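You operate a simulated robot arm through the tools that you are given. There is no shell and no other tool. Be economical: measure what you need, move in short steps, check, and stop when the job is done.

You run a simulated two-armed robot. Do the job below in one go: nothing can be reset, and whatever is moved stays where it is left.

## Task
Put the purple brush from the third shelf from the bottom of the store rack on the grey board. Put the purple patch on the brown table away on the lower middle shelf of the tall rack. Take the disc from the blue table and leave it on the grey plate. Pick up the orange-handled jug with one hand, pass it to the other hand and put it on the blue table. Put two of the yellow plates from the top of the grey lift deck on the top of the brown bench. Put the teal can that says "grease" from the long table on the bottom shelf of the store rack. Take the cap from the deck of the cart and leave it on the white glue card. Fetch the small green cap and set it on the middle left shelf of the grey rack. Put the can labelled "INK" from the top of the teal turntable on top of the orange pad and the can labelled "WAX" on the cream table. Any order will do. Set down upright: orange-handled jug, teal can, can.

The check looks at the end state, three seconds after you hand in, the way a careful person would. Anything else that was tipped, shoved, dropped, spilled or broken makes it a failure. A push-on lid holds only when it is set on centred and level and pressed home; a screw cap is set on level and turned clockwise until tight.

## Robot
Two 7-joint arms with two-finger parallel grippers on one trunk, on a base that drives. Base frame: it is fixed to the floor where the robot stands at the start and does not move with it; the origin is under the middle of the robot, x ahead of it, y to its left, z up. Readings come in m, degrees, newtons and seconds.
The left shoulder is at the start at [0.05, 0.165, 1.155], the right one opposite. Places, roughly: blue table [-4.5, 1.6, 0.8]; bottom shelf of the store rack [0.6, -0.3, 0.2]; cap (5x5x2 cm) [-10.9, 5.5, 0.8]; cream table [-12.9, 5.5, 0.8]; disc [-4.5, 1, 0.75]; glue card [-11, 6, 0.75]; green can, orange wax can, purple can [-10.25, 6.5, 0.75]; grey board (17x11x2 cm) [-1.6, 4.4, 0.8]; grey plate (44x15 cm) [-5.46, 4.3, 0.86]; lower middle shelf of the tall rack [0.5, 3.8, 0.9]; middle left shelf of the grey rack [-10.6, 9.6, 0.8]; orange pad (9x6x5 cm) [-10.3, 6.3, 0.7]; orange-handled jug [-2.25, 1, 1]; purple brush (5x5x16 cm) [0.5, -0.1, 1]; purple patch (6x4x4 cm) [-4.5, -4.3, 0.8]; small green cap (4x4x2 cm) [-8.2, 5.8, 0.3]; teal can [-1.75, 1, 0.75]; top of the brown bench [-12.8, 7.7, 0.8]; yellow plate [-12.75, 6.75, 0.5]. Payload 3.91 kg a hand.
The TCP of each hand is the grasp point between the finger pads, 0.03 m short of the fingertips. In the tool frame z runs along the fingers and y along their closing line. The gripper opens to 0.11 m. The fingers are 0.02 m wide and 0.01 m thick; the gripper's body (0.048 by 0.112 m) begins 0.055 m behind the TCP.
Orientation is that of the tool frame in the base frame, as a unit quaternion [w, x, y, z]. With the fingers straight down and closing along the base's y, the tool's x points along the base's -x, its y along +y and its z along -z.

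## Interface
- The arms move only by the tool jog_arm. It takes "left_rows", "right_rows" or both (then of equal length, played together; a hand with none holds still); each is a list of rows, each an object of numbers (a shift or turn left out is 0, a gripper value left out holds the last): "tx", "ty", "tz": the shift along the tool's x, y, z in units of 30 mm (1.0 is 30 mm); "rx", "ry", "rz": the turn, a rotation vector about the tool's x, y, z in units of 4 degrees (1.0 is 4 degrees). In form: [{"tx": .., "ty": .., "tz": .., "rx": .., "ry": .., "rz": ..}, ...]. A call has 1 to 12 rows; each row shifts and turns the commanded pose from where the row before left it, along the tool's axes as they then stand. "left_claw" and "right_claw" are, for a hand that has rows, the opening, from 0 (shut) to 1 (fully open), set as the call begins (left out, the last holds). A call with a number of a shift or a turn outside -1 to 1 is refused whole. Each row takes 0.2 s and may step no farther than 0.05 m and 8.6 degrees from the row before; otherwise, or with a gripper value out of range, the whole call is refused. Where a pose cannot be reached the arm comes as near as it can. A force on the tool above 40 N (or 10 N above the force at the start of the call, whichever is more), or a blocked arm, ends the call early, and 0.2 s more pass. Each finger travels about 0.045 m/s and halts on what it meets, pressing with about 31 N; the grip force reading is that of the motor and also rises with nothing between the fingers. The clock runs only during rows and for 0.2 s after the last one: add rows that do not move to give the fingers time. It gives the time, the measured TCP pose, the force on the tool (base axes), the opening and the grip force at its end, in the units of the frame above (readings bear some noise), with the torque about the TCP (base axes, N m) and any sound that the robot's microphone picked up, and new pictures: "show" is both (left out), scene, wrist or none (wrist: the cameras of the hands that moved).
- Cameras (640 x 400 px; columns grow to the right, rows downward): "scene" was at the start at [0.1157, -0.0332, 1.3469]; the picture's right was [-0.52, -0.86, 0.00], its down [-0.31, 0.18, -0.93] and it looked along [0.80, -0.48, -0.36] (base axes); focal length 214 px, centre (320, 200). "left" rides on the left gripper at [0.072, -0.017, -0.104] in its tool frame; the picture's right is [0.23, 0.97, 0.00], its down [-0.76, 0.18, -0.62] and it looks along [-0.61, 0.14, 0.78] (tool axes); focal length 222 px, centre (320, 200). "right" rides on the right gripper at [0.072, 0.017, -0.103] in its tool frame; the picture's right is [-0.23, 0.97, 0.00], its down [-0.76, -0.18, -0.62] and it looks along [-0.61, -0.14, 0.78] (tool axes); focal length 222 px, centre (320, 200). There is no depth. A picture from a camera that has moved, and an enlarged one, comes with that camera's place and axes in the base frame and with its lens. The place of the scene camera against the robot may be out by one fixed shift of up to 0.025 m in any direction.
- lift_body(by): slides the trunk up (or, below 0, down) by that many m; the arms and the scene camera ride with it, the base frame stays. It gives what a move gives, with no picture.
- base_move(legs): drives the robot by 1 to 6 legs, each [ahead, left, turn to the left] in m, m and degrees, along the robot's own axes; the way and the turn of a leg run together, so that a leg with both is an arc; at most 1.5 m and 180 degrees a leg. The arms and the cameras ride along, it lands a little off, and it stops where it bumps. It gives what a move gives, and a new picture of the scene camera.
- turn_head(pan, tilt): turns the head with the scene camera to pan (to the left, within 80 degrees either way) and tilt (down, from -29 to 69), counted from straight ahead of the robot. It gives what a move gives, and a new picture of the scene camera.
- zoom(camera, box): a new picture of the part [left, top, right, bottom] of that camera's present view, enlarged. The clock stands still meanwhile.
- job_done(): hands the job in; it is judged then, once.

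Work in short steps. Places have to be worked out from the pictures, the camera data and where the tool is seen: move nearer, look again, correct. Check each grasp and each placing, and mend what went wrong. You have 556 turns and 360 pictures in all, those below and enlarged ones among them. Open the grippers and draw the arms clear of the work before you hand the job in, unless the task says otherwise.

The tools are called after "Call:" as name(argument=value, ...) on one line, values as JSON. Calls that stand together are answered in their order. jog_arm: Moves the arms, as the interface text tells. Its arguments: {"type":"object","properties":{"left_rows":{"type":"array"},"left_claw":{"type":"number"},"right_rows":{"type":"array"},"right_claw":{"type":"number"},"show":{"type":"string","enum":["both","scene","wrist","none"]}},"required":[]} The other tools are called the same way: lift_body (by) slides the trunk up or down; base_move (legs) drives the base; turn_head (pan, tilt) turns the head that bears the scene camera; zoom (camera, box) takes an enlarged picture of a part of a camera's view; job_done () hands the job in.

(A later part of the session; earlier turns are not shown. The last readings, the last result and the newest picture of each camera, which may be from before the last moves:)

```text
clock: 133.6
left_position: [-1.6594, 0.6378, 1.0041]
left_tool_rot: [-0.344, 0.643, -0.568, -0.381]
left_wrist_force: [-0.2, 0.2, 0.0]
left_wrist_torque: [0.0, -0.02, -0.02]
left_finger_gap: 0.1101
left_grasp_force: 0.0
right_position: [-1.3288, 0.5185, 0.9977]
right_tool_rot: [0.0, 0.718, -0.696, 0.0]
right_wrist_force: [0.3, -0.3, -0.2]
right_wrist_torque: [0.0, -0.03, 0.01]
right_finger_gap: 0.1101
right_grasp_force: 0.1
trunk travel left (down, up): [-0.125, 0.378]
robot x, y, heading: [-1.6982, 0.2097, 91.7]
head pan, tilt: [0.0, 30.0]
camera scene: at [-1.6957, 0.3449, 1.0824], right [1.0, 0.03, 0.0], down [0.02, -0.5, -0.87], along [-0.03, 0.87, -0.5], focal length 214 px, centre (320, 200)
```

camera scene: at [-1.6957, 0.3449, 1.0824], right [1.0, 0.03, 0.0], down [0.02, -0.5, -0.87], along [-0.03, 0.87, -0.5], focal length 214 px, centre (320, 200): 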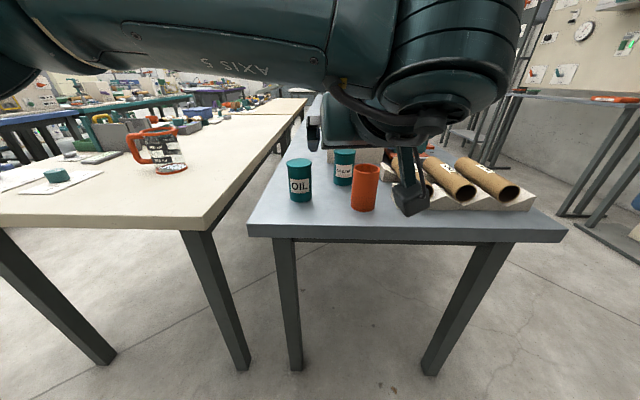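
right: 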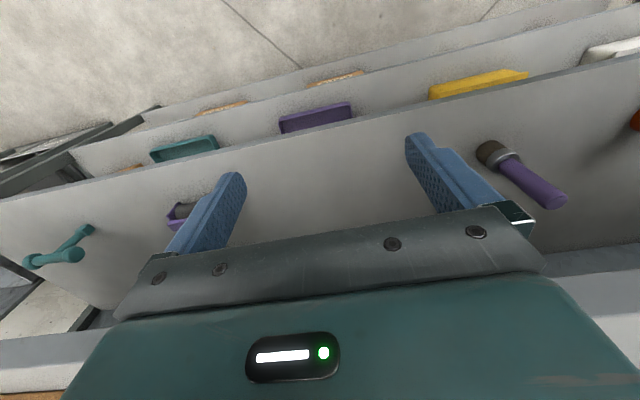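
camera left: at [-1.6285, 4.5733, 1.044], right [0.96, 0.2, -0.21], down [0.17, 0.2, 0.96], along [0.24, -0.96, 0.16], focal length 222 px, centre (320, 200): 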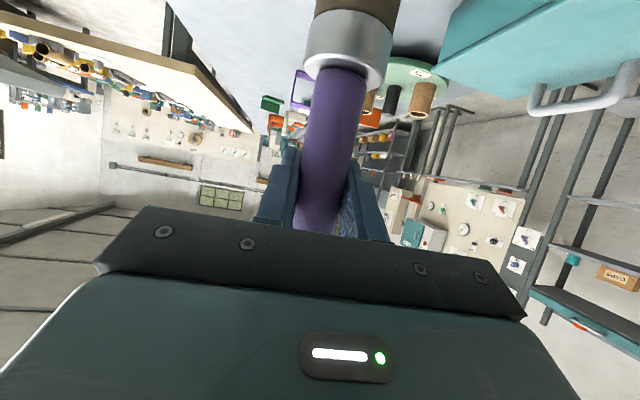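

Call:
zoom(camera="scene", box=[250, 130, 410, 230])

```text
4.00 times, centred on (330, 180) of scene
camera zoom: at [-1.6957, 0.3449, 1.0824], right [1.0, 0.03, 0.0], down [0.02, -0.5, -0.87], along [-0.03, 0.87, -0.5], focal length 858 px, centre (280, 280)
```

zoom: 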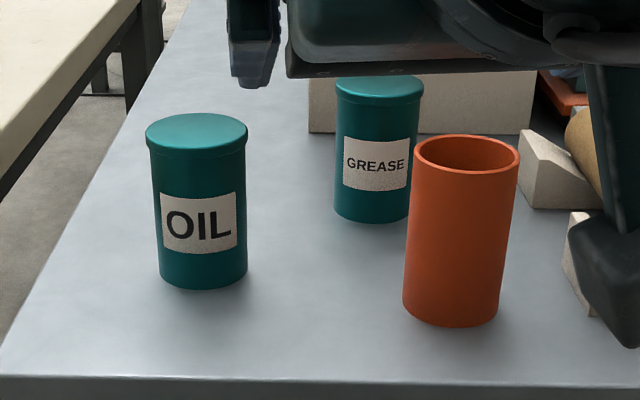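

The GREASE can stands at about (-1.645, 0.97), 6 cm across with its top at z≈0.885, behind the OIL can and an orange cup. I'll steepen the tool to about 30° off vertical and come in with heading ≈70°, so the hand camera passes between OIL and the cup.

Call:
jog_arm(left_rows=[{"ry": 0.97}, {"ry": 0.97}, {"ry": 0.97}, {"ry": 0.97}, {"ry": 0.97}, {"ry": 0.97}, {"ry": 0.97}, {"ry": 0.97}], show="none")

Call:
base_move(legs=[[0, 0, -21.7], [0.072, 0.26, 0]])

```text
clock: 135.4
left_position: [-1.6598, 0.6384, 1.0042]
left_tool_rot: [-0.178, 0.722, -0.64, -0.195]
left_wrist_force: [0.1, 0.6, 0.3]
left_wrist_torque: [0.01, -0.01, -0.04]
left_finger_gap: 0.1097
left_grasp_force: 0.0
right_position: [-1.3288, 0.5183, 0.9984]
right_tool_rot: [0.0, 0.718, -0.696, 0.0]
right_wrist_force: [0.6, 0.4, 0.7]
right_wrist_torque: [-0.01, 0.04, 0.01]
right_finger_gap: 0.1101
right_grasp_force: 0.0
trunk travel left (down, up): [-0.125, 0.378]
robot x, y, heading: [-1.697, 0.2109, 91.8]
head pan, tilt: [0.0, 30.0]
```

```text
clock: 139.4
left_position: [-1.7143, 0.7477, 1.0035]
left_tool_rot: [0.214, -0.584, 0.767, 0.157]
left_wrist_force: [-0.7, 0.0, 0.9]
left_wrist_torque: [-0.03, -0.02, 0.01]
left_finger_gap: 0.11
left_grasp_force: 0.1
right_position: [-1.4532, 0.5106, 0.997]
right_tool_rot: [0.001, -0.571, 0.821, -0.001]
right_wrist_force: [-0.8, -0.5, 0.7]
right_wrist_torque: [0.01, 0.0, 0.02]
right_finger_gap: 0.1098
right_grasp_force: 0.1
trunk travel left (down, up): [-0.125, 0.378]
robot x, y, heading: [-1.9121, 0.366, 69.9]
head pan, tilt: [0.0, 30.0]
camera scene: at [-1.8631, 0.4932, 1.0824], right [0.94, -0.35, 0.0], down [-0.17, -0.47, -0.87], along [0.3, 0.81, -0.5], focal length 214 px, centre (320, 200)
```

scene: 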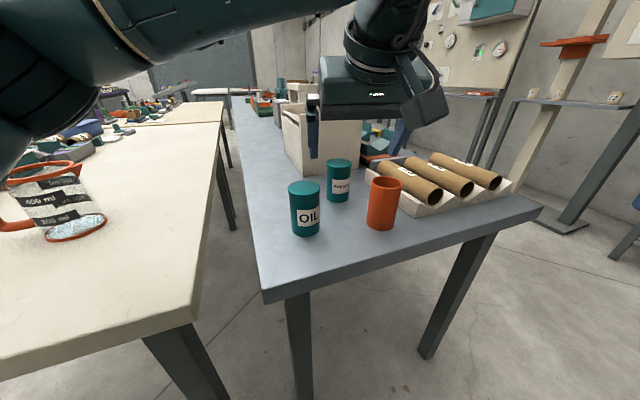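

The can refines to (-1.638, 0.971). I'll move the hand above it at z 1.0.

Call:
jog_arm(left_rows=[{"tx": -0.84, "ty": -0.054, "tz": 0.5}, {"tx": -0.84, "ty": -0.054, "tz": 0.5}, {"tx": -0.84, "ty": -0.054, "tz": 0.5}, {"tx": -0.84, "ty": -0.054, "tz": 0.5}, {"tx": -0.84, "ty": -0.054, "tz": 0.5}, {"tx": -0.84, "ty": -0.054, "tz": 0.5}, {"tx": -0.84, "ty": -0.054, "tz": 0.5}, {"tx": -0.84, "ty": -0.054, "tz": 0.5}, {}], show="both")

```text
clock: 141.4
left_position: [-1.654, 0.9373, 1.0009]
left_tool_rot: [0.213, -0.584, 0.767, 0.156]
left_wrist_force: [-0.3, 0.4, 0.9]
left_wrist_torque: [0.0, -0.01, 0.02]
left_finger_gap: 0.1102
left_grasp_force: 0.1
left hand out of reach, approached as far as the arm can: row 7, 8
right_position: [-1.4537, 0.5119, 0.9974]
right_tool_rot: [0.001, -0.572, 0.821, 0.0]
right_wrist_force: [0.7, 0.6, 0.9]
right_wrist_torque: [0.0, 0.0, 0.01]
right_finger_gap: 0.1101
right_grasp_force: 0.0
trunk travel left (down, up): [-0.125, 0.378]
robot x, y, heading: [-1.9103, 0.3669, 69.4]
head pan, tilt: [0.0, 30.0]
camera scene: at [-1.8632, 0.4932, 1.0823], right [0.94, -0.35, 0.0], down [-0.17, -0.47, -0.87], along [0.3, 0.81, -0.5], focal length 214 px, centre (320, 200)
camera left: at [-1.6684, 0.8203, 1.054], right [-0.99, 0.07, -0.12], down [-0.09, 0.38, 0.92], along [0.11, 0.92, -0.36], focal length 222 px, centre (320, 200)
```

scene: 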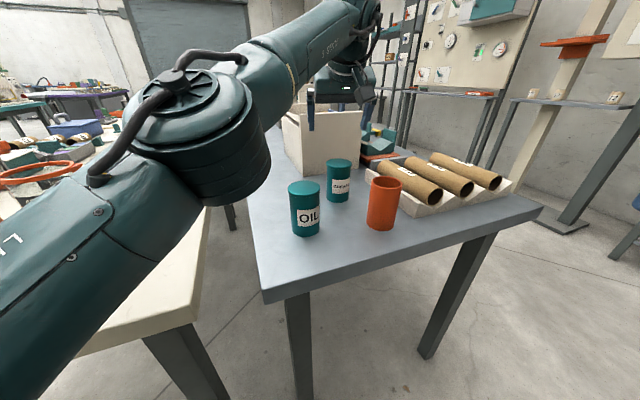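
left: 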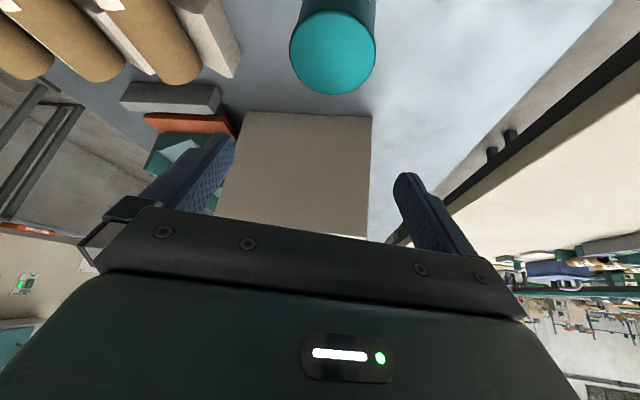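

The wrist camera puts the can top at (-1.649, 0.937), directly under the TCP. The scene camera overestimates distance by about 3 cm. I'll lower straight down.

Call:
jog_arm(left_rows=[{"tx": 0.512, "ty": 0.1, "tz": 0.858}, {"tx": 0.512, "tz": 0.858}, {"tx": 0.512, "tz": 0.858}, {}], show="both")

```text
clock: 142.4
left_position: [-1.658, 0.9385, 0.9105]
left_tool_rot: [0.213, -0.584, 0.767, 0.157]
left_wrist_force: [0.0, -0.3, -0.7]
left_wrist_torque: [-0.01, 0.01, 0.03]
left_finger_gap: 0.1101
left_grasp_force: 0.0
right_position: [-1.4542, 0.5101, 0.9972]
right_tool_rot: [0.0, -0.57, 0.821, 0.0]
right_wrist_force: [-0.4, 0.1, -0.1]
right_wrist_torque: [-0.02, 0.03, -0.01]
right_finger_gap: 0.11
right_grasp_force: 0.1
trunk travel left (down, up): [-0.125, 0.378]
robot x, y, heading: [-1.9121, 0.365, 69.7]
head pan, tilt: [0.0, 30.0]
camera scene: at [-1.8631, 0.4932, 1.0823], right [0.94, -0.35, 0.0], down [-0.17, -0.47, -0.87], along [0.3, 0.81, -0.5], focal length 214 px, centre (320, 200)
camera left: at [-1.6718, 0.8221, 0.9635], right [-0.99, 0.07, -0.12], down [-0.09, 0.38, 0.92], along [0.11, 0.92, -0.37], focal length 222 px, centre (320, 200)
```

scene: 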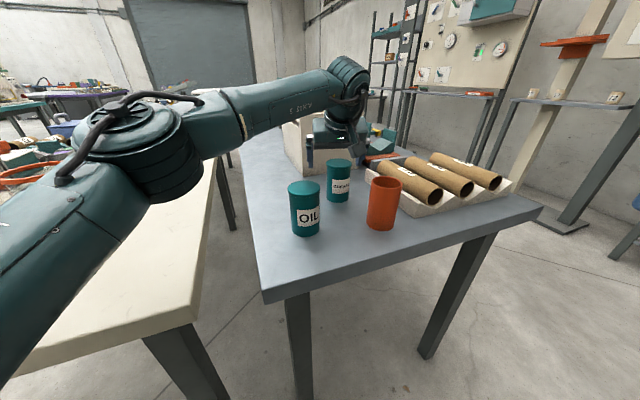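
left: 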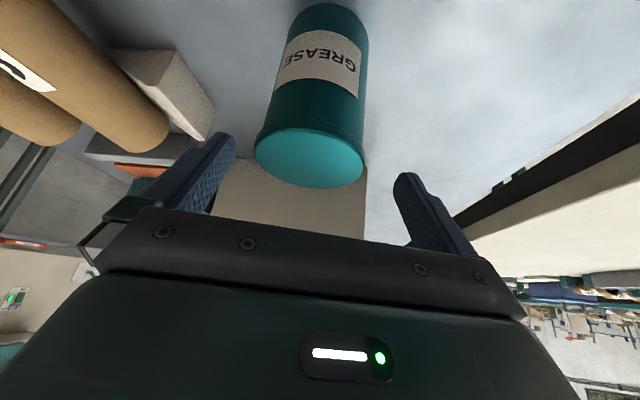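

The GREASE label is confirmed. Two wrist views put the lid centre at (-1.650, 0.931) and z≈0.893. I'll make a small correction, lower to z 0.86 and grip.

Call:
jog_arm(left_rows=[{"tx": 0.33, "ty": -0.1, "tz": 0.453}, {"tx": 0.33, "ty": -0.1, "tz": 0.453}, {"tx": 0.33, "ty": -0.1, "tz": 0.453}, {}], show="wrist")

```text
clock: 143.4
left_position: [-1.6479, 0.9309, 0.8615]
left_tool_rot: [0.213, -0.585, 0.767, 0.157]
left_wrist_force: [0.0, -1.1, 0.4]
left_wrist_torque: [-0.02, 0.01, 0.03]
left_finger_gap: 0.1099
left_grasp_force: 0.1
right_position: [-1.4542, 0.5116, 0.9973]
right_tool_rot: [0.0, -0.571, 0.821, -0.001]
right_wrist_force: [0.0, 0.7, 0.2]
right_wrist_torque: [-0.01, -0.03, 0.01]
right_finger_gap: 0.1103
right_grasp_force: 0.1
trunk travel left (down, up): [-0.125, 0.378]
robot x, y, heading: [-1.9073, 0.3673, 69.6]
head pan, tilt: [0.0, 30.0]
camera left: at [-1.6635, 0.813, 0.9153], right [-0.99, 0.07, -0.12], down [-0.09, 0.38, 0.92], along [0.11, 0.92, -0.37], focal length 222 px, centre (320, 200)
```

left: 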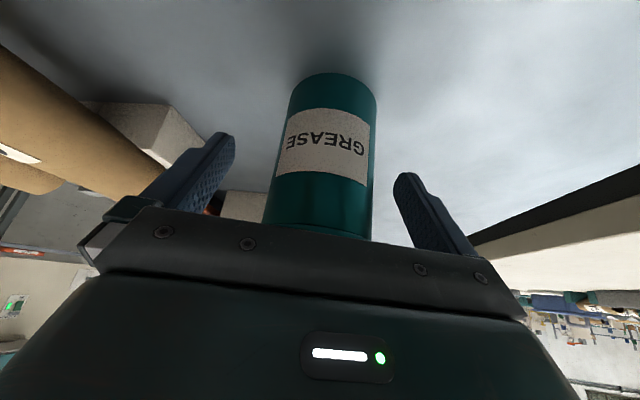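

The can is centred between the fingers, so I'll close and lift.

Call:
jog_arm(left_rows=[{}, {}, {}, {}, {}, {}], left_claw=0, show="none")

Call:
jog_arm(left_rows=[{"tx": -0.256, "tz": -0.429}, {"tx": -0.512, "tz": -0.858}, {"tx": -0.512, "tz": -0.858}, {"tx": -0.512, "tz": -0.858}, {"tx": -0.512, "tz": -0.858}, {"tx": -0.512, "tz": -0.858}], show="wrist")

```text
clock: 144.8
left_position: [-1.6475, 0.9311, 0.8624]
left_tool_rot: [0.212, -0.585, 0.767, 0.156]
left_wrist_force: [-0.9, 0.1, -0.3]
left_wrist_torque: [0.06, 0.14, -0.01]
left_finger_gap: 0.0597
left_grasp_force: 31.1
right_position: [-1.4525, 0.5112, 0.9972]
right_tool_rot: [0.001, -0.571, 0.821, -0.001]
right_wrist_force: [-0.5, -0.2, -1.1]
right_wrist_torque: [0.01, -0.02, 0.03]
right_finger_gap: 0.1103
right_grasp_force: 0.1
trunk travel left (down, up): [-0.125, 0.378]
robot x, y, heading: [-1.9078, 0.3678, 69.6]
head pan, tilt: [0.0, 30.0]
```

```text
clock: 146.2
left_position: [-1.6517, 0.9311, 1.0063]
left_tool_rot: [0.213, -0.584, 0.768, 0.156]
left_wrist_force: [0.5, 0.7, -1.3]
left_wrist_torque: [-0.01, 0.03, 0.02]
left_finger_gap: 0.06
left_grasp_force: 31.2
left hand out of reach, approached as far as the arm can: row 6
right_position: [-1.4541, 0.5125, 0.9971]
right_tool_rot: [0.0, -0.571, 0.821, 0.0]
right_wrist_force: [0.4, 0.3, -0.1]
right_wrist_torque: [-0.03, -0.02, 0.03]
right_finger_gap: 0.11
right_grasp_force: 0.0
trunk travel left (down, up): [-0.125, 0.378]
robot x, y, heading: [-1.9131, 0.3664, 69.9]
head pan, tilt: [0.0, 30.0]
camera left: at [-1.6662, 0.8139, 1.0589], right [-0.99, 0.07, -0.12], down [-0.09, 0.38, 0.92], along [0.11, 0.92, -0.37], focal length 222 px, centre (320, 200)
```

left: 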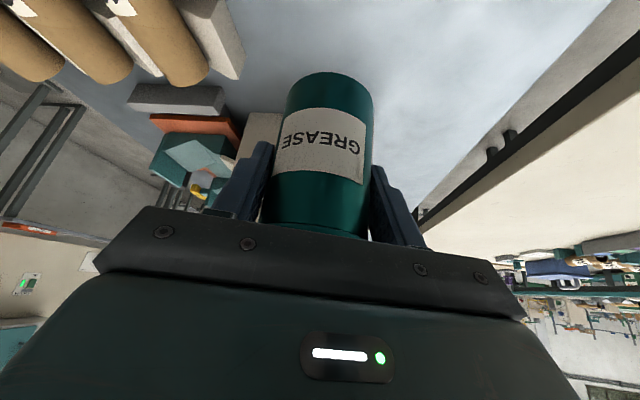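

The can is held. I'll raise a little, back off and drive over to face the store rack.

Call:
lift_body(by=0.1)

Call:
base_move(legs=[[-0.22, 0, 0], [0, 0, -70], [1.3, 0, 0], [0.1, -0.3, 0]])

Call:
turn_head(pan=-20, tilt=45)

```text
clock: 147.5
left_position: [-1.6509, 0.9318, 1.1064]
left_tool_rot: [0.213, -0.585, 0.767, 0.157]
left_wrist_force: [0.6, -0.6, -2.0]
left_wrist_torque: [0.01, 0.03, 0.01]
left_finger_gap: 0.0602
left_grasp_force: 31.0
right_position: [-1.4537, 0.5108, 1.0972]
right_tool_rot: [0.001, -0.571, 0.821, -0.001]
right_wrist_force: [0.4, 0.8, -0.6]
right_wrist_torque: [0.01, -0.02, -0.02]
right_finger_gap: 0.1102
right_grasp_force: 0.1
trunk travel left (down, up): [-0.225, 0.278]
robot x, y, heading: [-1.91, 0.3677, 69.5]
head pan, tilt: [0.0, 30.0]
```

```text
clock: 161.2
left_position: [0.0537, -0.1554, 1.1054]
left_tool_rot: [0.263, -0.055, 0.963, 0.01]
left_wrist_force: [0.1, -0.3, -2.8]
left_wrist_torque: [0.01, 0.01, 0.0]
left_finger_gap: 0.06
left_grasp_force: 30.9
right_position: [-0.2632, -0.4968, 1.0974]
right_tool_rot: [0.0, -0.012, 1.0, -0.001]
right_wrist_force: [-0.9, -0.8, -0.4]
right_wrist_torque: [-0.03, 0.05, 0.0]
right_finger_gap: 0.1099
right_grasp_force: 0.0
trunk travel left (down, up): [-0.225, 0.278]
robot x, y, heading: [-0.5664, -0.1213, 1.1]
head pan, tilt: [0.0, 30.0]
camera scene: at [-0.4415, -0.1075, 1.1823], right [0.03, -1.0, 0.0], down [-0.5, -0.01, -0.87], along [0.87, 0.02, -0.5], focal length 214 px, centre (320, 200)
```

scene: 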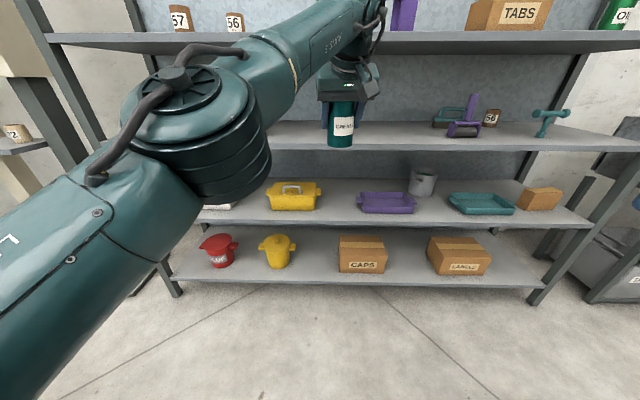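

```text
clock: 162.1
left_position: [0.0523, -0.1555, 1.1053]
left_tool_rot: [0.263, -0.056, 0.963, 0.011]
left_wrist_force: [0.0, 0.4, -2.7]
left_wrist_torque: [0.0, 0.06, 0.01]
left_finger_gap: 0.0597
left_grasp_force: 31.0
right_position: [-0.264, -0.496, 1.0978]
right_tool_rot: [0.0, -0.013, 1.0, -0.001]
right_wrist_force: [-0.6, -0.5, -0.2]
right_wrist_torque: [-0.02, 0.01, -0.05]
right_finger_gap: 0.11
right_grasp_force: 0.0
trunk travel left (down, up): [-0.225, 0.278]
robot x, y, heading: [-0.5708, -0.1287, 1.3]
head pan, tilt: [-20.0, 45.0]
camera scene: at [-0.4549, -0.1354, 1.1597], right [-0.32, -0.95, 0.0], down [-0.67, 0.22, -0.71], along [0.67, -0.22, -0.71], focal length 214 px, centre (320, 200)
```

scene: 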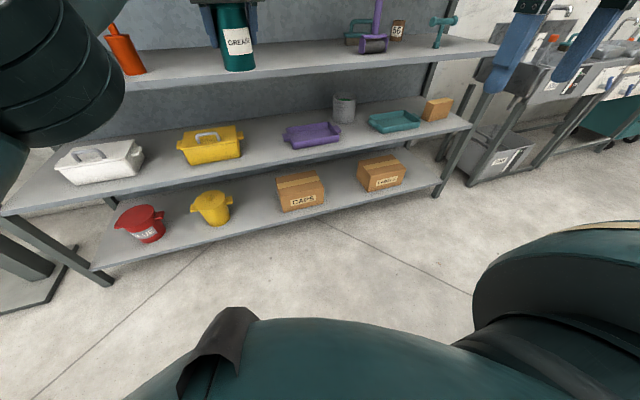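

The bottom shelf (z≈0.19) has a free gap between the yellow bucket and the CAPS box, centred at about y=-0.075. I'll lower the trunk and then the arm in front of the rack before driving in.

Call:
lift_body(by=-0.225)

Call:
jog_arm(left_rows=[{"tx": 0.653, "ty": 0.032, "tz": 0.717}, {"tx": 0.653, "ty": 0.032, "tz": 0.717}, {"tx": 0.653, "ty": 0.032, "tz": 0.717}, {"tx": 0.653, "ty": 0.032, "tz": 0.717}, {"tx": 0.653, "ty": 0.032, "tz": 0.717}, {"tx": 0.653, "ty": 0.032, "tz": 0.717}, {"tx": 0.653, "ty": 0.032, "tz": 0.717}, {"tx": 0.653, "ty": 0.032, "tz": 0.717}, {"tx": 0.653, "ty": 0.032, "tz": 0.717}, {"tx": 0.653, "ty": 0.032, "tz": 0.717}], show="none")

Call:
jog_arm(left_rows=[{"tx": 0.653, "ty": 0.032, "tz": 0.717}, {"tx": 0.653, "ty": 0.032, "tz": 0.717}, {"tx": 0.653, "ty": 0.032, "tz": 0.717}, {"tx": 0.653, "ty": 0.032, "tz": 0.717}, {"tx": 0.653, "ty": 0.032, "tz": 0.717}, {"tx": 0.653, "ty": 0.032, "tz": 0.717}, {"tx": 0.653, "ty": 0.032, "tz": 0.717}, {"tx": 0.653, "ty": 0.032, "tz": 0.717}, {"tx": 0.653, "ty": 0.032, "tz": 0.717}, {"tx": 0.653, "ty": 0.032, "tz": 0.717}], show="both")

```text
clock: 164.5
left_position: [0.0517, -0.1566, 0.8799]
left_tool_rot: [0.264, -0.055, 0.963, 0.011]
left_wrist_force: [0.2, 0.2, -1.7]
left_wrist_torque: [-0.01, 0.01, 0.02]
left_finger_gap: 0.0597
left_grasp_force: 31.3
right_position: [-0.2628, -0.4973, 0.8727]
right_tool_rot: [0.0, -0.013, 1.0, -0.001]
right_wrist_force: [0.7, 0.1, -0.5]
right_wrist_torque: [-0.04, 0.0, 0.02]
right_finger_gap: 0.1098
right_grasp_force: 0.0
trunk travel left (down, up): [0.0, 0.503]
robot x, y, heading: [-0.57, -0.1245, 1.7]
head pan, tilt: [-20.0, 45.0]
```

```text
clock: 166.7
left_position: [-0.0057, -0.1559, 0.5947]
left_tool_rot: [0.264, -0.055, 0.963, 0.01]
left_wrist_force: [-0.4, 0.6, -1.6]
left_wrist_torque: [-0.02, -0.01, 0.0]
left_finger_gap: 0.0594
left_grasp_force: 30.9
right_position: [-0.2633, -0.4958, 0.8731]
right_tool_rot: [0.0, -0.013, 1.0, -0.002]
right_wrist_force: [0.1, 0.4, 0.3]
right_wrist_torque: [0.03, 0.02, -0.01]
right_finger_gap: 0.11
right_grasp_force: 0.1
trunk travel left (down, up): [0.0, 0.503]
robot x, y, heading: [-0.5685, -0.1237, 1.4]
head pan, tilt: [-20.0, 45.0]
```

```text
clock: 168.9
left_position: [-0.0657, -0.1541, 0.3115]
left_tool_rot: [0.264, -0.055, 0.963, 0.011]
left_wrist_force: [0.5, -0.1, -2.5]
left_wrist_torque: [0.01, 0.0, -0.03]
left_finger_gap: 0.0596
left_grasp_force: 31.0
right_position: [-0.2625, -0.4972, 0.8729]
right_tool_rot: [0.0, -0.013, 1.0, -0.002]
right_wrist_force: [0.3, 0.1, 1.3]
right_wrist_torque: [-0.01, 0.0, -0.02]
right_finger_gap: 0.1098
right_grasp_force: 0.0
trunk travel left (down, up): [0.0, 0.503]
robot x, y, heading: [-0.5691, -0.1217, 1.3]
head pan, tilt: [-20.0, 45.0]
camera scene: at [-0.455, -0.1355, 0.9348], right [-0.32, -0.95, 0.0], down [-0.67, 0.23, -0.71], along [0.67, -0.23, -0.71], focal length 214 px, centre (320, 200)
camera left: at [-0.1779, -0.1847, 0.3639], right [-0.3, 0.94, -0.13], down [0.31, 0.22, 0.92], along [0.9, 0.24, -0.36], focal length 222 px, centre (320, 200)
```

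scene: 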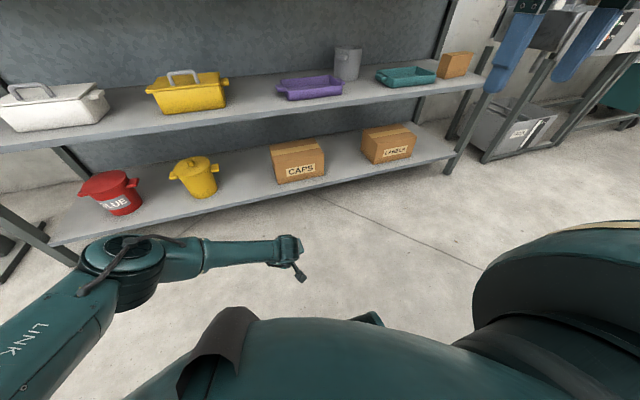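
left: 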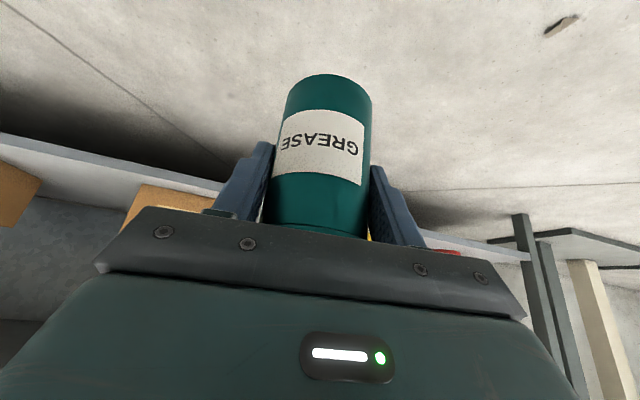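

The arm is low and stable. I'll drive in partway and check the alignment.

Call:
base_move(legs=[[0.36, 0.07, -1.3]])

Call:
turn_head(pan=0, tilt=50)

Call:
jog_arm(left_rows=[{}], show="wrist")

```text
clock: 171.2
left_position: [0.2928, -0.0866, 0.3109]
left_tool_rot: [0.263, -0.046, 0.964, 0.008]
left_wrist_force: [-0.9, 0.2, -2.1]
left_wrist_torque: [0.0, -0.02, -0.04]
left_finger_gap: 0.0598
left_grasp_force: 30.8
right_position: [0.0891, -0.4257, 0.8729]
right_tool_rot: [0.0, -0.004, 1.0, -0.001]
right_wrist_force: [0.1, 1.0, -0.3]
right_wrist_torque: [-0.03, -0.02, 0.01]
right_finger_gap: 0.11
right_grasp_force: 0.0
trunk travel left (down, up): [0.0, 0.503]
robot x, y, heading: [-0.2084, -0.0479, 0.4]
head pan, tilt: [-20.0, 45.0]
camera scene: at [-0.0965, -0.0611, 0.9347], right [-0.33, -0.94, 0.0], down [-0.67, 0.24, -0.71], along [0.67, -0.24, -0.71], focal length 214 px, centre (320, 200)
```

scene: 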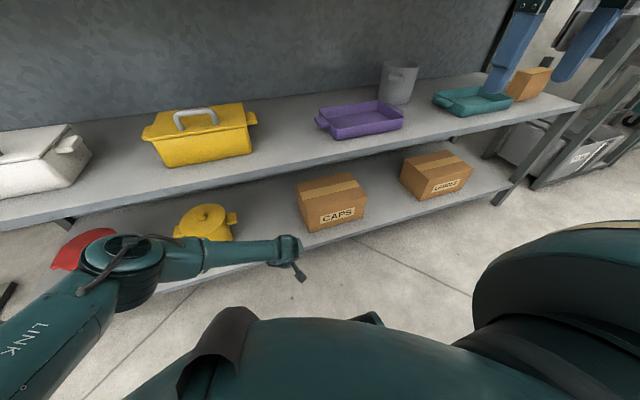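

```text
clock: 172.0
left_position: [0.2925, -0.0855, 0.3119]
left_tool_rot: [0.263, -0.047, 0.964, 0.008]
left_wrist_force: [0.6, 0.1, -3.1]
left_wrist_torque: [0.0, 0.0, -0.03]
left_finger_gap: 0.0597
left_grasp_force: 31.1
right_position: [0.0885, -0.4256, 0.8725]
right_tool_rot: [0.0, -0.004, 1.0, 0.0]
right_wrist_force: [-0.4, 0.2, -0.4]
right_wrist_torque: [0.01, 0.01, -0.01]
right_finger_gap: 0.1101
right_grasp_force: 0.1
trunk travel left (down, up): [0.0, 0.503]
robot x, y, heading: [-0.2095, -0.0515, 0.4]
head pan, tilt: [0.0, 50.0]
camera scene: at [-0.0961, -0.0334, 0.9278], right [0.01, -1.0, 0.0], down [-0.77, -0.01, -0.64], along [0.64, 0.0, -0.77], focal length 214 px, centre (320, 200)
```

scene: 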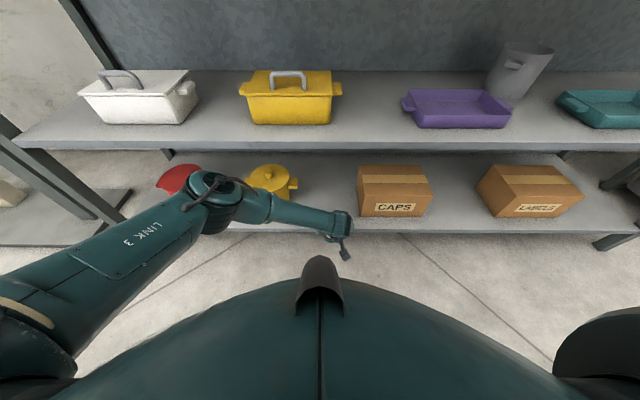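

```text
clock: 172.4
left_position: [0.2925, -0.0858, 0.3113]
left_tool_rot: [0.264, -0.047, 0.963, 0.008]
left_wrist_force: [0.4, 0.0, -1.6]
left_wrist_torque: [-0.01, 0.0, 0.02]
left_finger_gap: 0.0595
left_grasp_force: 31.0
right_position: [0.089, -0.4259, 0.8722]
right_tool_rot: [0.0, -0.005, 1.0, 0.0]
right_wrist_force: [-1.1, -1.0, 0.4]
right_wrist_torque: [-0.04, 0.01, -0.04]
right_finger_gap: 0.1098
right_grasp_force: 0.2
trunk travel left (down, up): [0.0, 0.503]
robot x, y, heading: [-0.2085, -0.0531, 0.7]
head pan, tilt: [0.0, 50.0]
camera left: at [0.1801, -0.1152, 0.3643], right [-0.29, 0.95, -0.12], down [0.32, 0.22, 0.92], along [0.9, 0.22, -0.37], focal length 222 px, centre (320, 200)
```

left: 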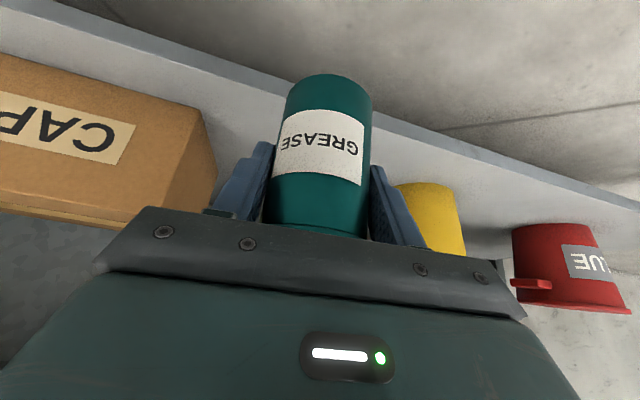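

The elbow would meet the second shelf if I drove straight in, so I'll extend the arm instead and keep the base back.

Call:
jog_arm(left_rows=[{"tx": -0.855, "ty": -0.08, "tz": 0.505}, {"tx": -0.855, "ty": -0.08, "tz": 0.505}, {"tx": -0.855, "ty": -0.08, "tz": 0.505}, {"tx": -0.6, "ty": -0.06, "tz": 0.36}, {}], show="scene")

```text
clock: 173.6
left_position: [0.3883, -0.0846, 0.3102]
left_tool_rot: [0.264, -0.046, 0.963, 0.007]
left_wrist_force: [0.4, -1.5, -2.3]
left_wrist_torque: [-0.02, 0.02, 0.01]
left_finger_gap: 0.0599
left_grasp_force: 31.1
left hand out of reach, approached as far as the arm can: row 4
right_position: [0.0885, -0.4256, 0.8728]
right_tool_rot: [0.0, -0.004, 1.0, 0.0]
right_wrist_force: [0.3, -1.1, -0.3]
right_wrist_torque: [-0.02, -0.01, -0.02]
right_finger_gap: 0.1097
right_grasp_force: 0.0
trunk travel left (down, up): [0.0, 0.503]
robot x, y, heading: [-0.2102, -0.0479, 0.4]
head pan, tilt: [0.0, 50.0]
camera scene: at [-0.096, -0.0333, 0.9278], right [0.01, -1.0, 0.0], down [-0.77, -0.01, -0.64], along [0.64, 0.01, -0.77], focal length 214 px, centre (320, 200)
```

scene: 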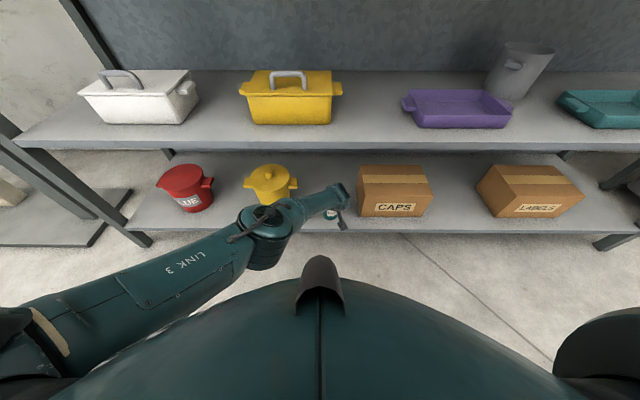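

The elbow is well clear now. I'll drive ahead 8 cm, then lower with the arm.

Call:
base_move(legs=[[0.08, 0.01, 0]])

Call:
jog_arm(left_rows=[{"tx": 0.855, "ty": 0.08, "tz": -0.505}, {"tx": 0.508, "tz": 0.861}, {"tx": 0.2, "tz": 0.34}, {}], show="both")

```text
clock: 174.7
left_position: [0.4699, -0.0743, 0.3107]
left_tool_rot: [0.264, -0.047, 0.963, 0.008]
left_wrist_force: [1.4, 0.0, -1.8]
left_wrist_torque: [0.0, 0.04, 0.01]
left_finger_gap: 0.0597
left_grasp_force: 31.3
right_position: [0.1692, -0.4146, 0.8731]
right_tool_rot: [0.0, -0.003, 1.0, -0.001]
right_wrist_force: [0.8, -0.2, 0.5]
right_wrist_torque: [-0.02, -0.03, 0.01]
right_finger_gap: 0.1098
right_grasp_force: 0.0
trunk travel left (down, up): [0.0, 0.503]
robot x, y, heading: [-0.1291, -0.0405, 0.5]
head pan, tilt: [0.0, 50.0]
camera scene: at [-0.0158, -0.0228, 0.9278], right [0.01, -1.0, 0.0], down [-0.77, -0.01, -0.64], along [0.64, 0.0, -0.77], focal length 214 px, centre (320, 200)
```

scene: 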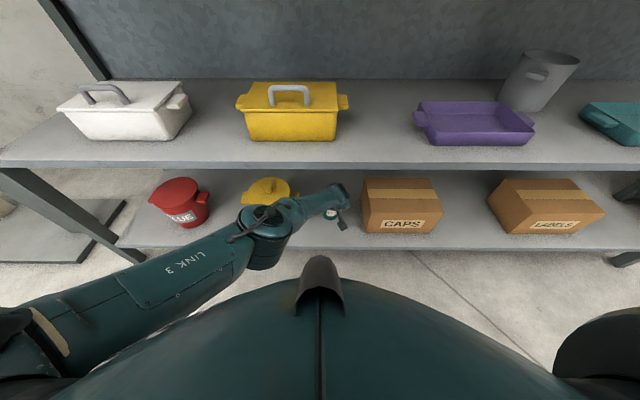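

```text
clock: 175.7
left_position: [0.442, -0.0697, 0.2694]
left_tool_rot: [0.266, -0.049, 0.963, 0.011]
left_wrist_force: [-0.6, 0.6, -2.4]
left_wrist_torque: [-0.01, 0.03, -0.05]
left_finger_gap: 0.0596
left_grasp_force: 31.1
right_position: [0.17, -0.4147, 0.873]
right_tool_rot: [0.0, -0.003, 1.0, -0.001]
right_wrist_force: [0.2, -0.1, 0.2]
right_wrist_torque: [0.01, -0.02, -0.04]
right_finger_gap: 0.1099
right_grasp_force: 0.0
trunk travel left (down, up): [0.0, 0.503]
robot x, y, heading: [-0.1314, -0.0358, 0.5]
head pan, tilt: [0.0, 50.0]
camera scene: at [-0.0158, -0.0228, 0.9278], right [0.01, -1.0, 0.0], down [-0.77, -0.01, -0.64], along [0.64, 0.0, -0.77], focal length 214 px, centre (320, 200)
camera left: at [0.3295, -0.0997, 0.3234], right [-0.29, 0.95, -0.12], down [0.32, 0.22, 0.92], along [0.9, 0.23, -0.36], focal length 222 px, centre (320, 200)
```

scene: 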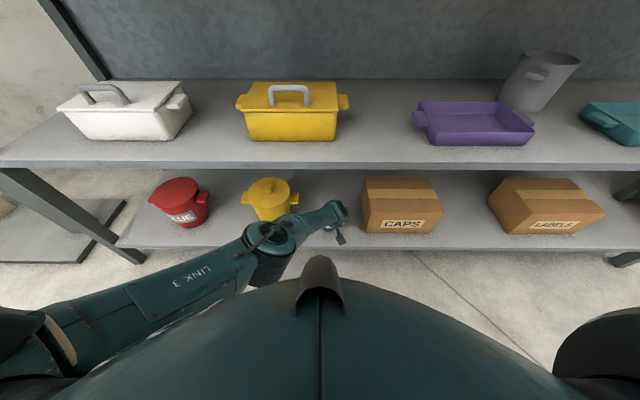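
left: 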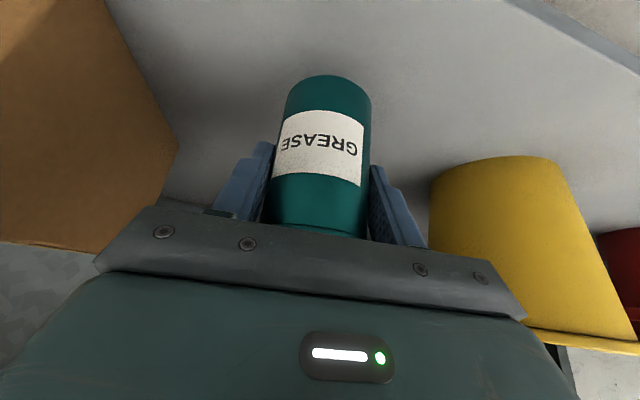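

There's clearance on both sides. I'll lower gently to the shelf.

Call:
jog_arm(left_rows=[{"tx": 0.085, "tz": 0.143}, {"tx": 0.085, "tz": 0.143}, {"tx": 0.085, "tz": 0.143}, {"tx": 0.085, "tz": 0.143}, {}], show="none")

```text
clock: 176.9
left_position: [0.4399, -0.0685, 0.2683]
left_tool_rot: [0.267, -0.049, 0.963, 0.01]
left_wrist_force: [-0.5, 0.5, -3.4]
left_wrist_torque: [0.0, 0.02, 0.04]
left_finger_gap: 0.0596
left_grasp_force: 31.1
left hand out of reach, approached as far as the arm can: row 1, 2, 3, 4
right_position: [0.17, -0.415, 0.8726]
right_tool_rot: [0.001, -0.003, 1.0, 0.0]
right_wrist_force: [-0.4, 0.0, -0.1]
right_wrist_torque: [-0.01, -0.01, 0.0]
right_finger_gap: 0.11
right_grasp_force: 0.1
trunk travel left (down, up): [0.0, 0.503]
robot x, y, heading: [-0.1287, -0.04, 0.2]
head pan, tilt: [0.0, 50.0]
```

It's out of reach downward here. I'll draw the arm back 5 cm first, then move the base in the same amount to gain downward reach.

Call:
jog_arm(left_rows=[{"tx": 0.855, "ty": 0.08, "tz": -0.505}, {"tx": 0.855, "ty": 0.08, "tz": -0.505}, {}], show="none")

Call:
base_move(legs=[[0.055, 0, 0]])

Call:
jog_arm(left_rows=[{"tx": 0.1, "tz": 0.17}, {"tx": 0.1, "tz": 0.17}, {"tx": 0.068, "tz": 0.115}, {}], show="none")

```text
clock: 177.7
left_position: [0.3762, -0.0728, 0.2649]
left_tool_rot: [0.264, -0.047, 0.963, 0.008]
left_wrist_force: [-0.8, -0.1, -2.9]
left_wrist_torque: [0.02, 0.03, 0.0]
left_finger_gap: 0.0596
left_grasp_force: 30.9
right_position: [0.1686, -0.4156, 0.8719]
right_tool_rot: [0.0, -0.005, 1.0, -0.002]
right_wrist_force: [0.0, 0.1, -0.7]
right_wrist_torque: [0.0, 0.04, 0.0]
right_finger_gap: 0.1098
right_grasp_force: 0.0
trunk travel left (down, up): [0.0, 0.503]
robot x, y, heading: [-0.1318, -0.034, 0.2]
head pan, tilt: [0.0, 50.0]
```

```text
clock: 178.7
left_position: [0.4307, -0.0734, 0.265]
left_tool_rot: [0.264, -0.046, 0.963, 0.007]
left_wrist_force: [-1.0, -0.4, -2.8]
left_wrist_torque: [-0.01, 0.03, 0.01]
left_finger_gap: 0.0595
left_grasp_force: 30.9
right_position: [0.2247, -0.4144, 0.8717]
right_tool_rot: [0.0, -0.003, 1.0, 0.0]
right_wrist_force: [0.4, -0.3, 0.2]
right_wrist_torque: [-0.01, 0.01, 0.03]
right_finger_gap: 0.1098
right_grasp_force: 0.1
trunk travel left (down, up): [0.0, 0.503]
robot x, y, heading: [-0.071, -0.0391, 0.4]
head pan, tilt: [0.0, 50.0]
camera scene: at [0.0392, -0.0224, 0.9278], right [0.01, -1.0, 0.0], down [-0.77, -0.01, -0.64], along [0.64, 0.0, -0.77], focal length 214 px, centre (320, 200)
```

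scene: 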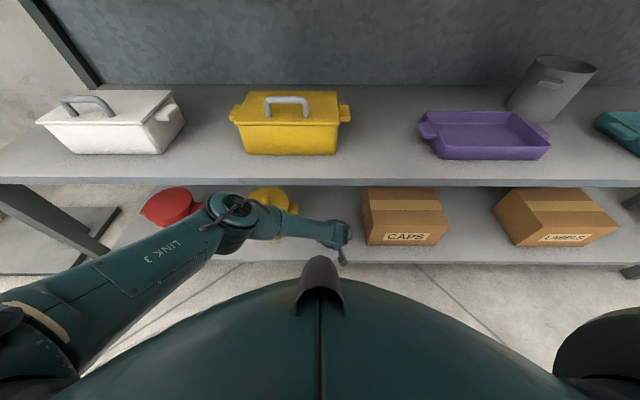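

```text
clock: 179.7
left_position: [0.4291, -0.074, 0.248]
left_tool_rot: [0.263, -0.047, 0.964, 0.008]
left_wrist_force: [0.1, 0.3, -2.5]
left_wrist_torque: [-0.01, 0.02, 0.02]
left_finger_gap: 0.0598
left_grasp_force: 30.9
right_position: [0.2251, -0.415, 0.8725]
right_tool_rot: [0.001, -0.003, 1.0, -0.001]
right_wrist_force: [-0.1, -0.7, -0.9]
right_wrist_torque: [0.0, 0.0, -0.02]
right_finger_gap: 0.1101
right_grasp_force: 0.0
trunk travel left (down, up): [0.0, 0.503]
robot x, y, heading: [-0.0724, -0.0397, 0.4]
head pan, tilt: [0.0, 50.0]
```

No contact yet at z 0.248, so I'll continue in small steps.

Call:
jog_arm(left_rows=[{"tx": 0.07, "tz": 0.115}, {"tx": 0.07, "tz": 0.115}, {"tx": 0.07, "tz": 0.115}], show="wrist")

```text
clock: 180.5
left_position: [0.4327, -0.0751, 0.241]
left_tool_rot: [0.267, -0.045, 0.963, 0.007]
left_wrist_force: [-2.5, 0.6, 23.5]
left_wrist_torque: [0.69, -0.14, 0.11]
left_finger_gap: 0.0597
left_grasp_force: 30.5
right_position: [0.2236, -0.4148, 0.8742]
right_tool_rot: [0.001, -0.004, 1.0, -0.001]
right_wrist_force: [0.1, 0.2, -0.1]
right_wrist_torque: [0.02, 0.03, -0.03]
right_finger_gap: 0.11
right_grasp_force: 0.1
trunk travel left (down, up): [0.0, 0.503]
robot x, y, heading: [-0.0737, -0.0386, 0.4]
head pan, tilt: [0.0, 50.0]
camera left: at [0.3205, -0.1041, 0.2929], right [-0.28, 0.95, -0.13], down [0.31, 0.22, 0.92], along [0.91, 0.22, -0.36], focal length 222 px, centre (320, 200)
```

left: 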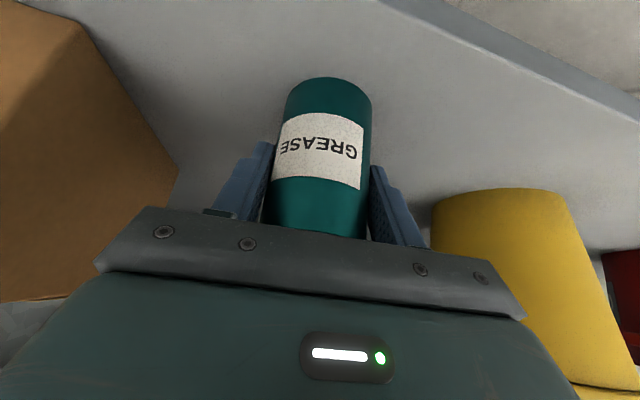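

It's in contact with the shelf. I'll ease off, open and retreat backward.

Call:
jog_arm(left_rows=[{"tx": -0.06, "tz": -0.1}, {}], show="none")

Call:
jog_arm(left_rows=[{}, {}, {}, {}, {"tx": 0.43, "ty": 0.04, "tz": -0.25}, {"tx": 0.855, "ty": 0.08, "tz": -0.505}, {"tx": 0.855, "ty": 0.08, "tz": -0.505}, {"tx": 0.855, "ty": 0.08, "tz": -0.505}], left_claw=1, show="wrist")

```text
clock: 181.1
left_position: [0.4311, -0.0741, 0.2402]
left_tool_rot: [0.265, -0.046, 0.963, 0.008]
left_wrist_force: [4.8, -2.4, 8.2]
left_wrist_torque: [0.07, -0.48, -0.15]
left_finger_gap: 0.0597
left_grasp_force: 31.0
right_position: [0.224, -0.4156, 0.8733]
right_tool_rot: [0.001, -0.003, 1.0, -0.001]
right_wrist_force: [0.2, -1.0, -0.7]
right_wrist_torque: [0.01, 0.0, 0.01]
right_finger_gap: 0.1099
right_grasp_force: 0.0
trunk travel left (down, up): [0.0, 0.503]
robot x, y, heading: [-0.076, -0.0394, 0.4]
head pan, tilt: [0.0, 50.0]
```

```text
clock: 182.8
left_position: [0.3568, -0.073, 0.2447]
left_tool_rot: [0.276, -0.058, 0.959, 0.01]
left_wrist_force: [2.0, -0.9, 0.8]
left_wrist_torque: [-0.01, 0.1, 0.08]
left_finger_gap: 0.1099
left_grasp_force: 0.0
right_position: [0.2244, -0.4152, 0.8734]
right_tool_rot: [0.001, -0.004, 1.0, -0.001]
right_wrist_force: [-0.6, -0.1, 0.1]
right_wrist_torque: [0.0, 0.02, -0.01]
right_finger_gap: 0.1101
right_grasp_force: 0.0
trunk travel left (down, up): [0.0, 0.503]
robot x, y, heading: [-0.0762, -0.0395, 0.5]
head pan, tilt: [0.0, 50.0]
stopped in row 8 (left hand): the force on the tool passed its limit at 64 N (the readings are from after the stop); the commanded pose is now the measured one
camera left: at [0.2435, -0.1049, 0.2955], right [-0.3, 0.94, -0.13], down [0.29, 0.23, 0.93], along [0.91, 0.24, -0.34], focal length 222 px, centre (320, 200)
```

left: 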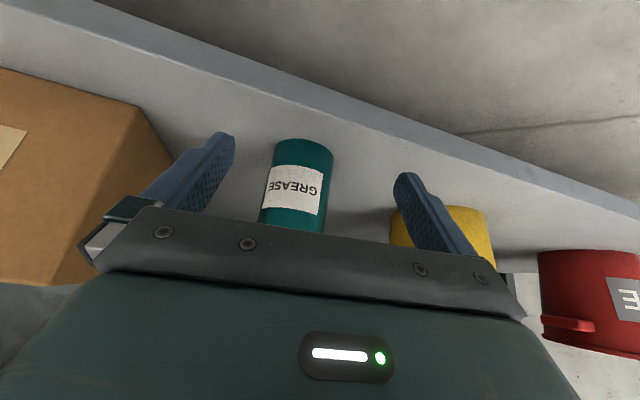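

The can stands upright. The arm, probably the elbow, touched something while folding in, so I'll withdraw with the base instead and check.

Call:
base_move(legs=[[-0.4, 0, 0]])

Call:
zoom(camera="scene", box=[60, 20, 540, 320])

```text
clock: 185.3
left_position: [-0.0458, -0.0759, 0.2446]
left_tool_rot: [0.277, -0.06, 0.959, 0.01]
left_wrist_force: [7.6, -0.6, 0.5]
left_wrist_torque: [-0.06, 0.44, 0.2]
left_finger_gap: 0.11
left_grasp_force: 0.2
right_position: [-0.1767, -0.4178, 0.8719]
right_tool_rot: [0.0, -0.004, 1.0, -0.001]
right_wrist_force: [0.4, 0.1, 0.9]
right_wrist_torque: [0.0, -0.04, 0.0]
right_finger_gap: 0.1101
right_grasp_force: 0.1
trunk travel left (down, up): [0.0, 0.503]
robot x, y, heading: [-0.4753, -0.0417, 0.5]
head pan, tilt: [0.0, 50.0]
camera scene: at [-0.3627, -0.0255, 0.9279], right [0.01, -1.0, 0.0], down [-0.77, -0.01, -0.64], along [0.64, 0.01, -0.77], focal length 214 px, centre (320, 200)
```

scene: 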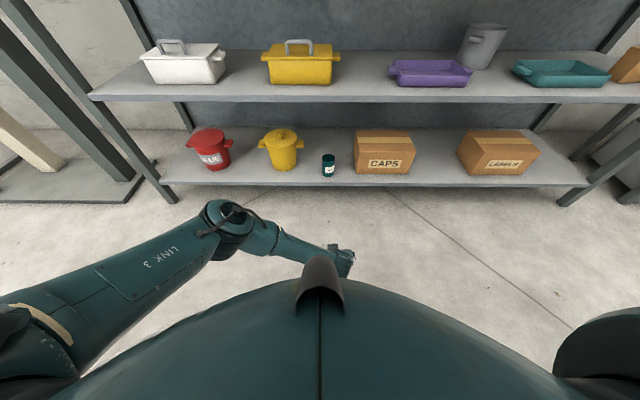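

```text
1.33 times, centred on (300, 170) of scene
camera zoom: at [-0.3627, -0.0255, 0.9279], right [0.01, -1.0, 0.0], down [-0.77, -0.01, -0.64], along [0.64, 0.01, -0.77], focal length 286 px, centre (347, 240)
```

zoom: 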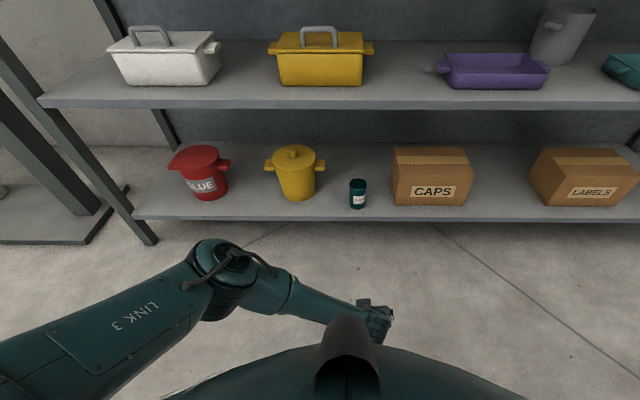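

The can is placed. I'll bring the left arm back up to a travel posture and raise the trunk.

Call:
jog_arm(left_rows=[{"tx": -0.855, "ty": -0.08, "tz": 0.505}, {"tx": -0.855, "ty": -0.08, "tz": 0.505}, {"tx": -0.51, "tz": -0.86}, {"tx": -0.51, "tz": -0.86}, {"tx": -0.51, "tz": -0.86}, {"tx": -0.51, "tz": -0.86}, {"tx": -0.51, "tz": -0.86}, {"tx": -0.51, "tz": -0.86}, {"tx": -0.51, "tz": -0.86}, {"tx": -0.51, "tz": -0.86}, {"tx": -0.51, "tz": -0.86}, {"tx": -0.51, "tz": -0.86}], show="none")

Call:
lift_body(by=0.35)

Call:
base_move(legs=[[-0.15, 0, 0], [0, 0, -90]])

Call:
turn_head(pan=0, tilt=20)

```text
clock: 187.9
left_position: [0.0049, -0.0698, 0.5484]
left_tool_rot: [0.276, -0.059, 0.959, 0.01]
left_wrist_force: [0.2, -1.0, -0.7]
left_wrist_torque: [-0.03, -0.02, -0.01]
left_finger_gap: 0.1102
left_grasp_force: 0.0
right_position: [-0.1757, -0.4177, 0.8732]
right_tool_rot: [0.0, -0.005, 1.0, -0.001]
right_wrist_force: [0.9, 0.0, 0.0]
right_wrist_torque: [0.02, 0.02, 0.01]
right_finger_gap: 0.1099
right_grasp_force: 0.0
trunk travel left (down, up): [0.0, 0.503]
robot x, y, heading: [-0.4734, -0.0417, 0.5]
head pan, tilt: [0.0, 50.0]
```

```text
clock: 191.3
left_position: [0.0047, -0.07, 0.8984]
left_tool_rot: [0.276, -0.059, 0.959, 0.01]
left_wrist_force: [0.2, 0.9, 0.3]
left_wrist_torque: [-0.02, 0.03, -0.02]
left_finger_gap: 0.1101
left_grasp_force: 0.1
right_position: [-0.1766, -0.4184, 1.2224]
right_tool_rot: [0.0, -0.004, 1.0, -0.001]
right_wrist_force: [0.6, 0.2, -0.7]
right_wrist_torque: [0.0, -0.02, 0.0]
right_finger_gap: 0.1101
right_grasp_force: 0.0
trunk travel left (down, up): [-0.35, 0.153]
robot x, y, heading: [-0.4761, -0.0375, 0.8]
head pan, tilt: [0.0, 50.0]
```

```text
clock: 196.4
left_position: [-0.6406, -0.5236, 0.8968]
left_tool_rot: [0.206, 0.625, 0.73, -0.185]
left_wrist_force: [-0.4, 0.8, -0.1]
left_wrist_torque: [0.01, 0.02, 0.01]
left_finger_gap: 0.11
left_grasp_force: 0.1
right_position: [-0.9932, -0.3543, 1.2234]
right_tool_rot: [-0.001, 0.692, 0.722, 0.0]
right_wrist_force: [0.6, 0.0, 0.0]
right_wrist_torque: [0.0, 0.01, 0.02]
right_finger_gap: 0.11
right_grasp_force: 0.0
trunk travel left (down, up): [-0.35, 0.153]
robot x, y, heading: [-0.6263, -0.0439, -87.3]
head pan, tilt: [0.0, 50.0]
camera scene: at [-0.6161, -0.1339, 1.2778], right [-1.0, -0.04, 0.0], down [-0.03, 0.77, -0.64], along [0.03, -0.64, -0.77], focal length 214 px, centre (320, 200)
```

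scene: 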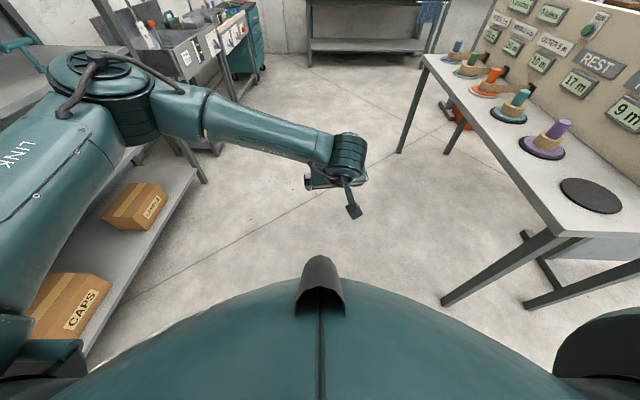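

```text
clock: 197.4
left_position: [-0.6397, -0.5229, 0.8981]
left_tool_rot: [0.206, 0.624, 0.731, -0.185]
left_wrist_force: [0.1, -0.8, 0.5]
left_wrist_torque: [-0.06, -0.03, 0.01]
left_finger_gap: 0.1101
left_grasp_force: 0.0
right_position: [-0.9929, -0.3542, 1.2226]
right_tool_rot: [-0.001, 0.693, 0.721, 0.0]
right_wrist_force: [0.3, -0.3, 0.5]
right_wrist_torque: [0.04, 0.03, 0.03]
right_finger_gap: 0.11
right_grasp_force: 0.1
trunk travel left (down, up): [-0.35, 0.153]
robot x, y, heading: [-0.6304, -0.0413, -87.3]
head pan, tilt: [0.0, 20.0]
camera scene: at [-0.6153, -0.1501, 1.3233], right [-1.0, -0.04, 0.0], down [-0.01, 0.34, -0.94], along [0.04, -0.94, -0.34], focal length 214 px, centre (320, 200)
```

scene: 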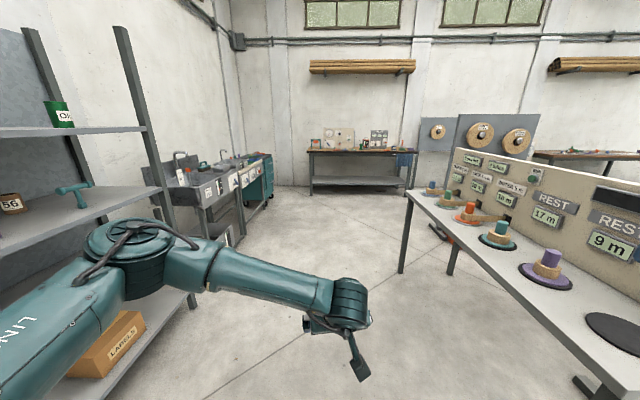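

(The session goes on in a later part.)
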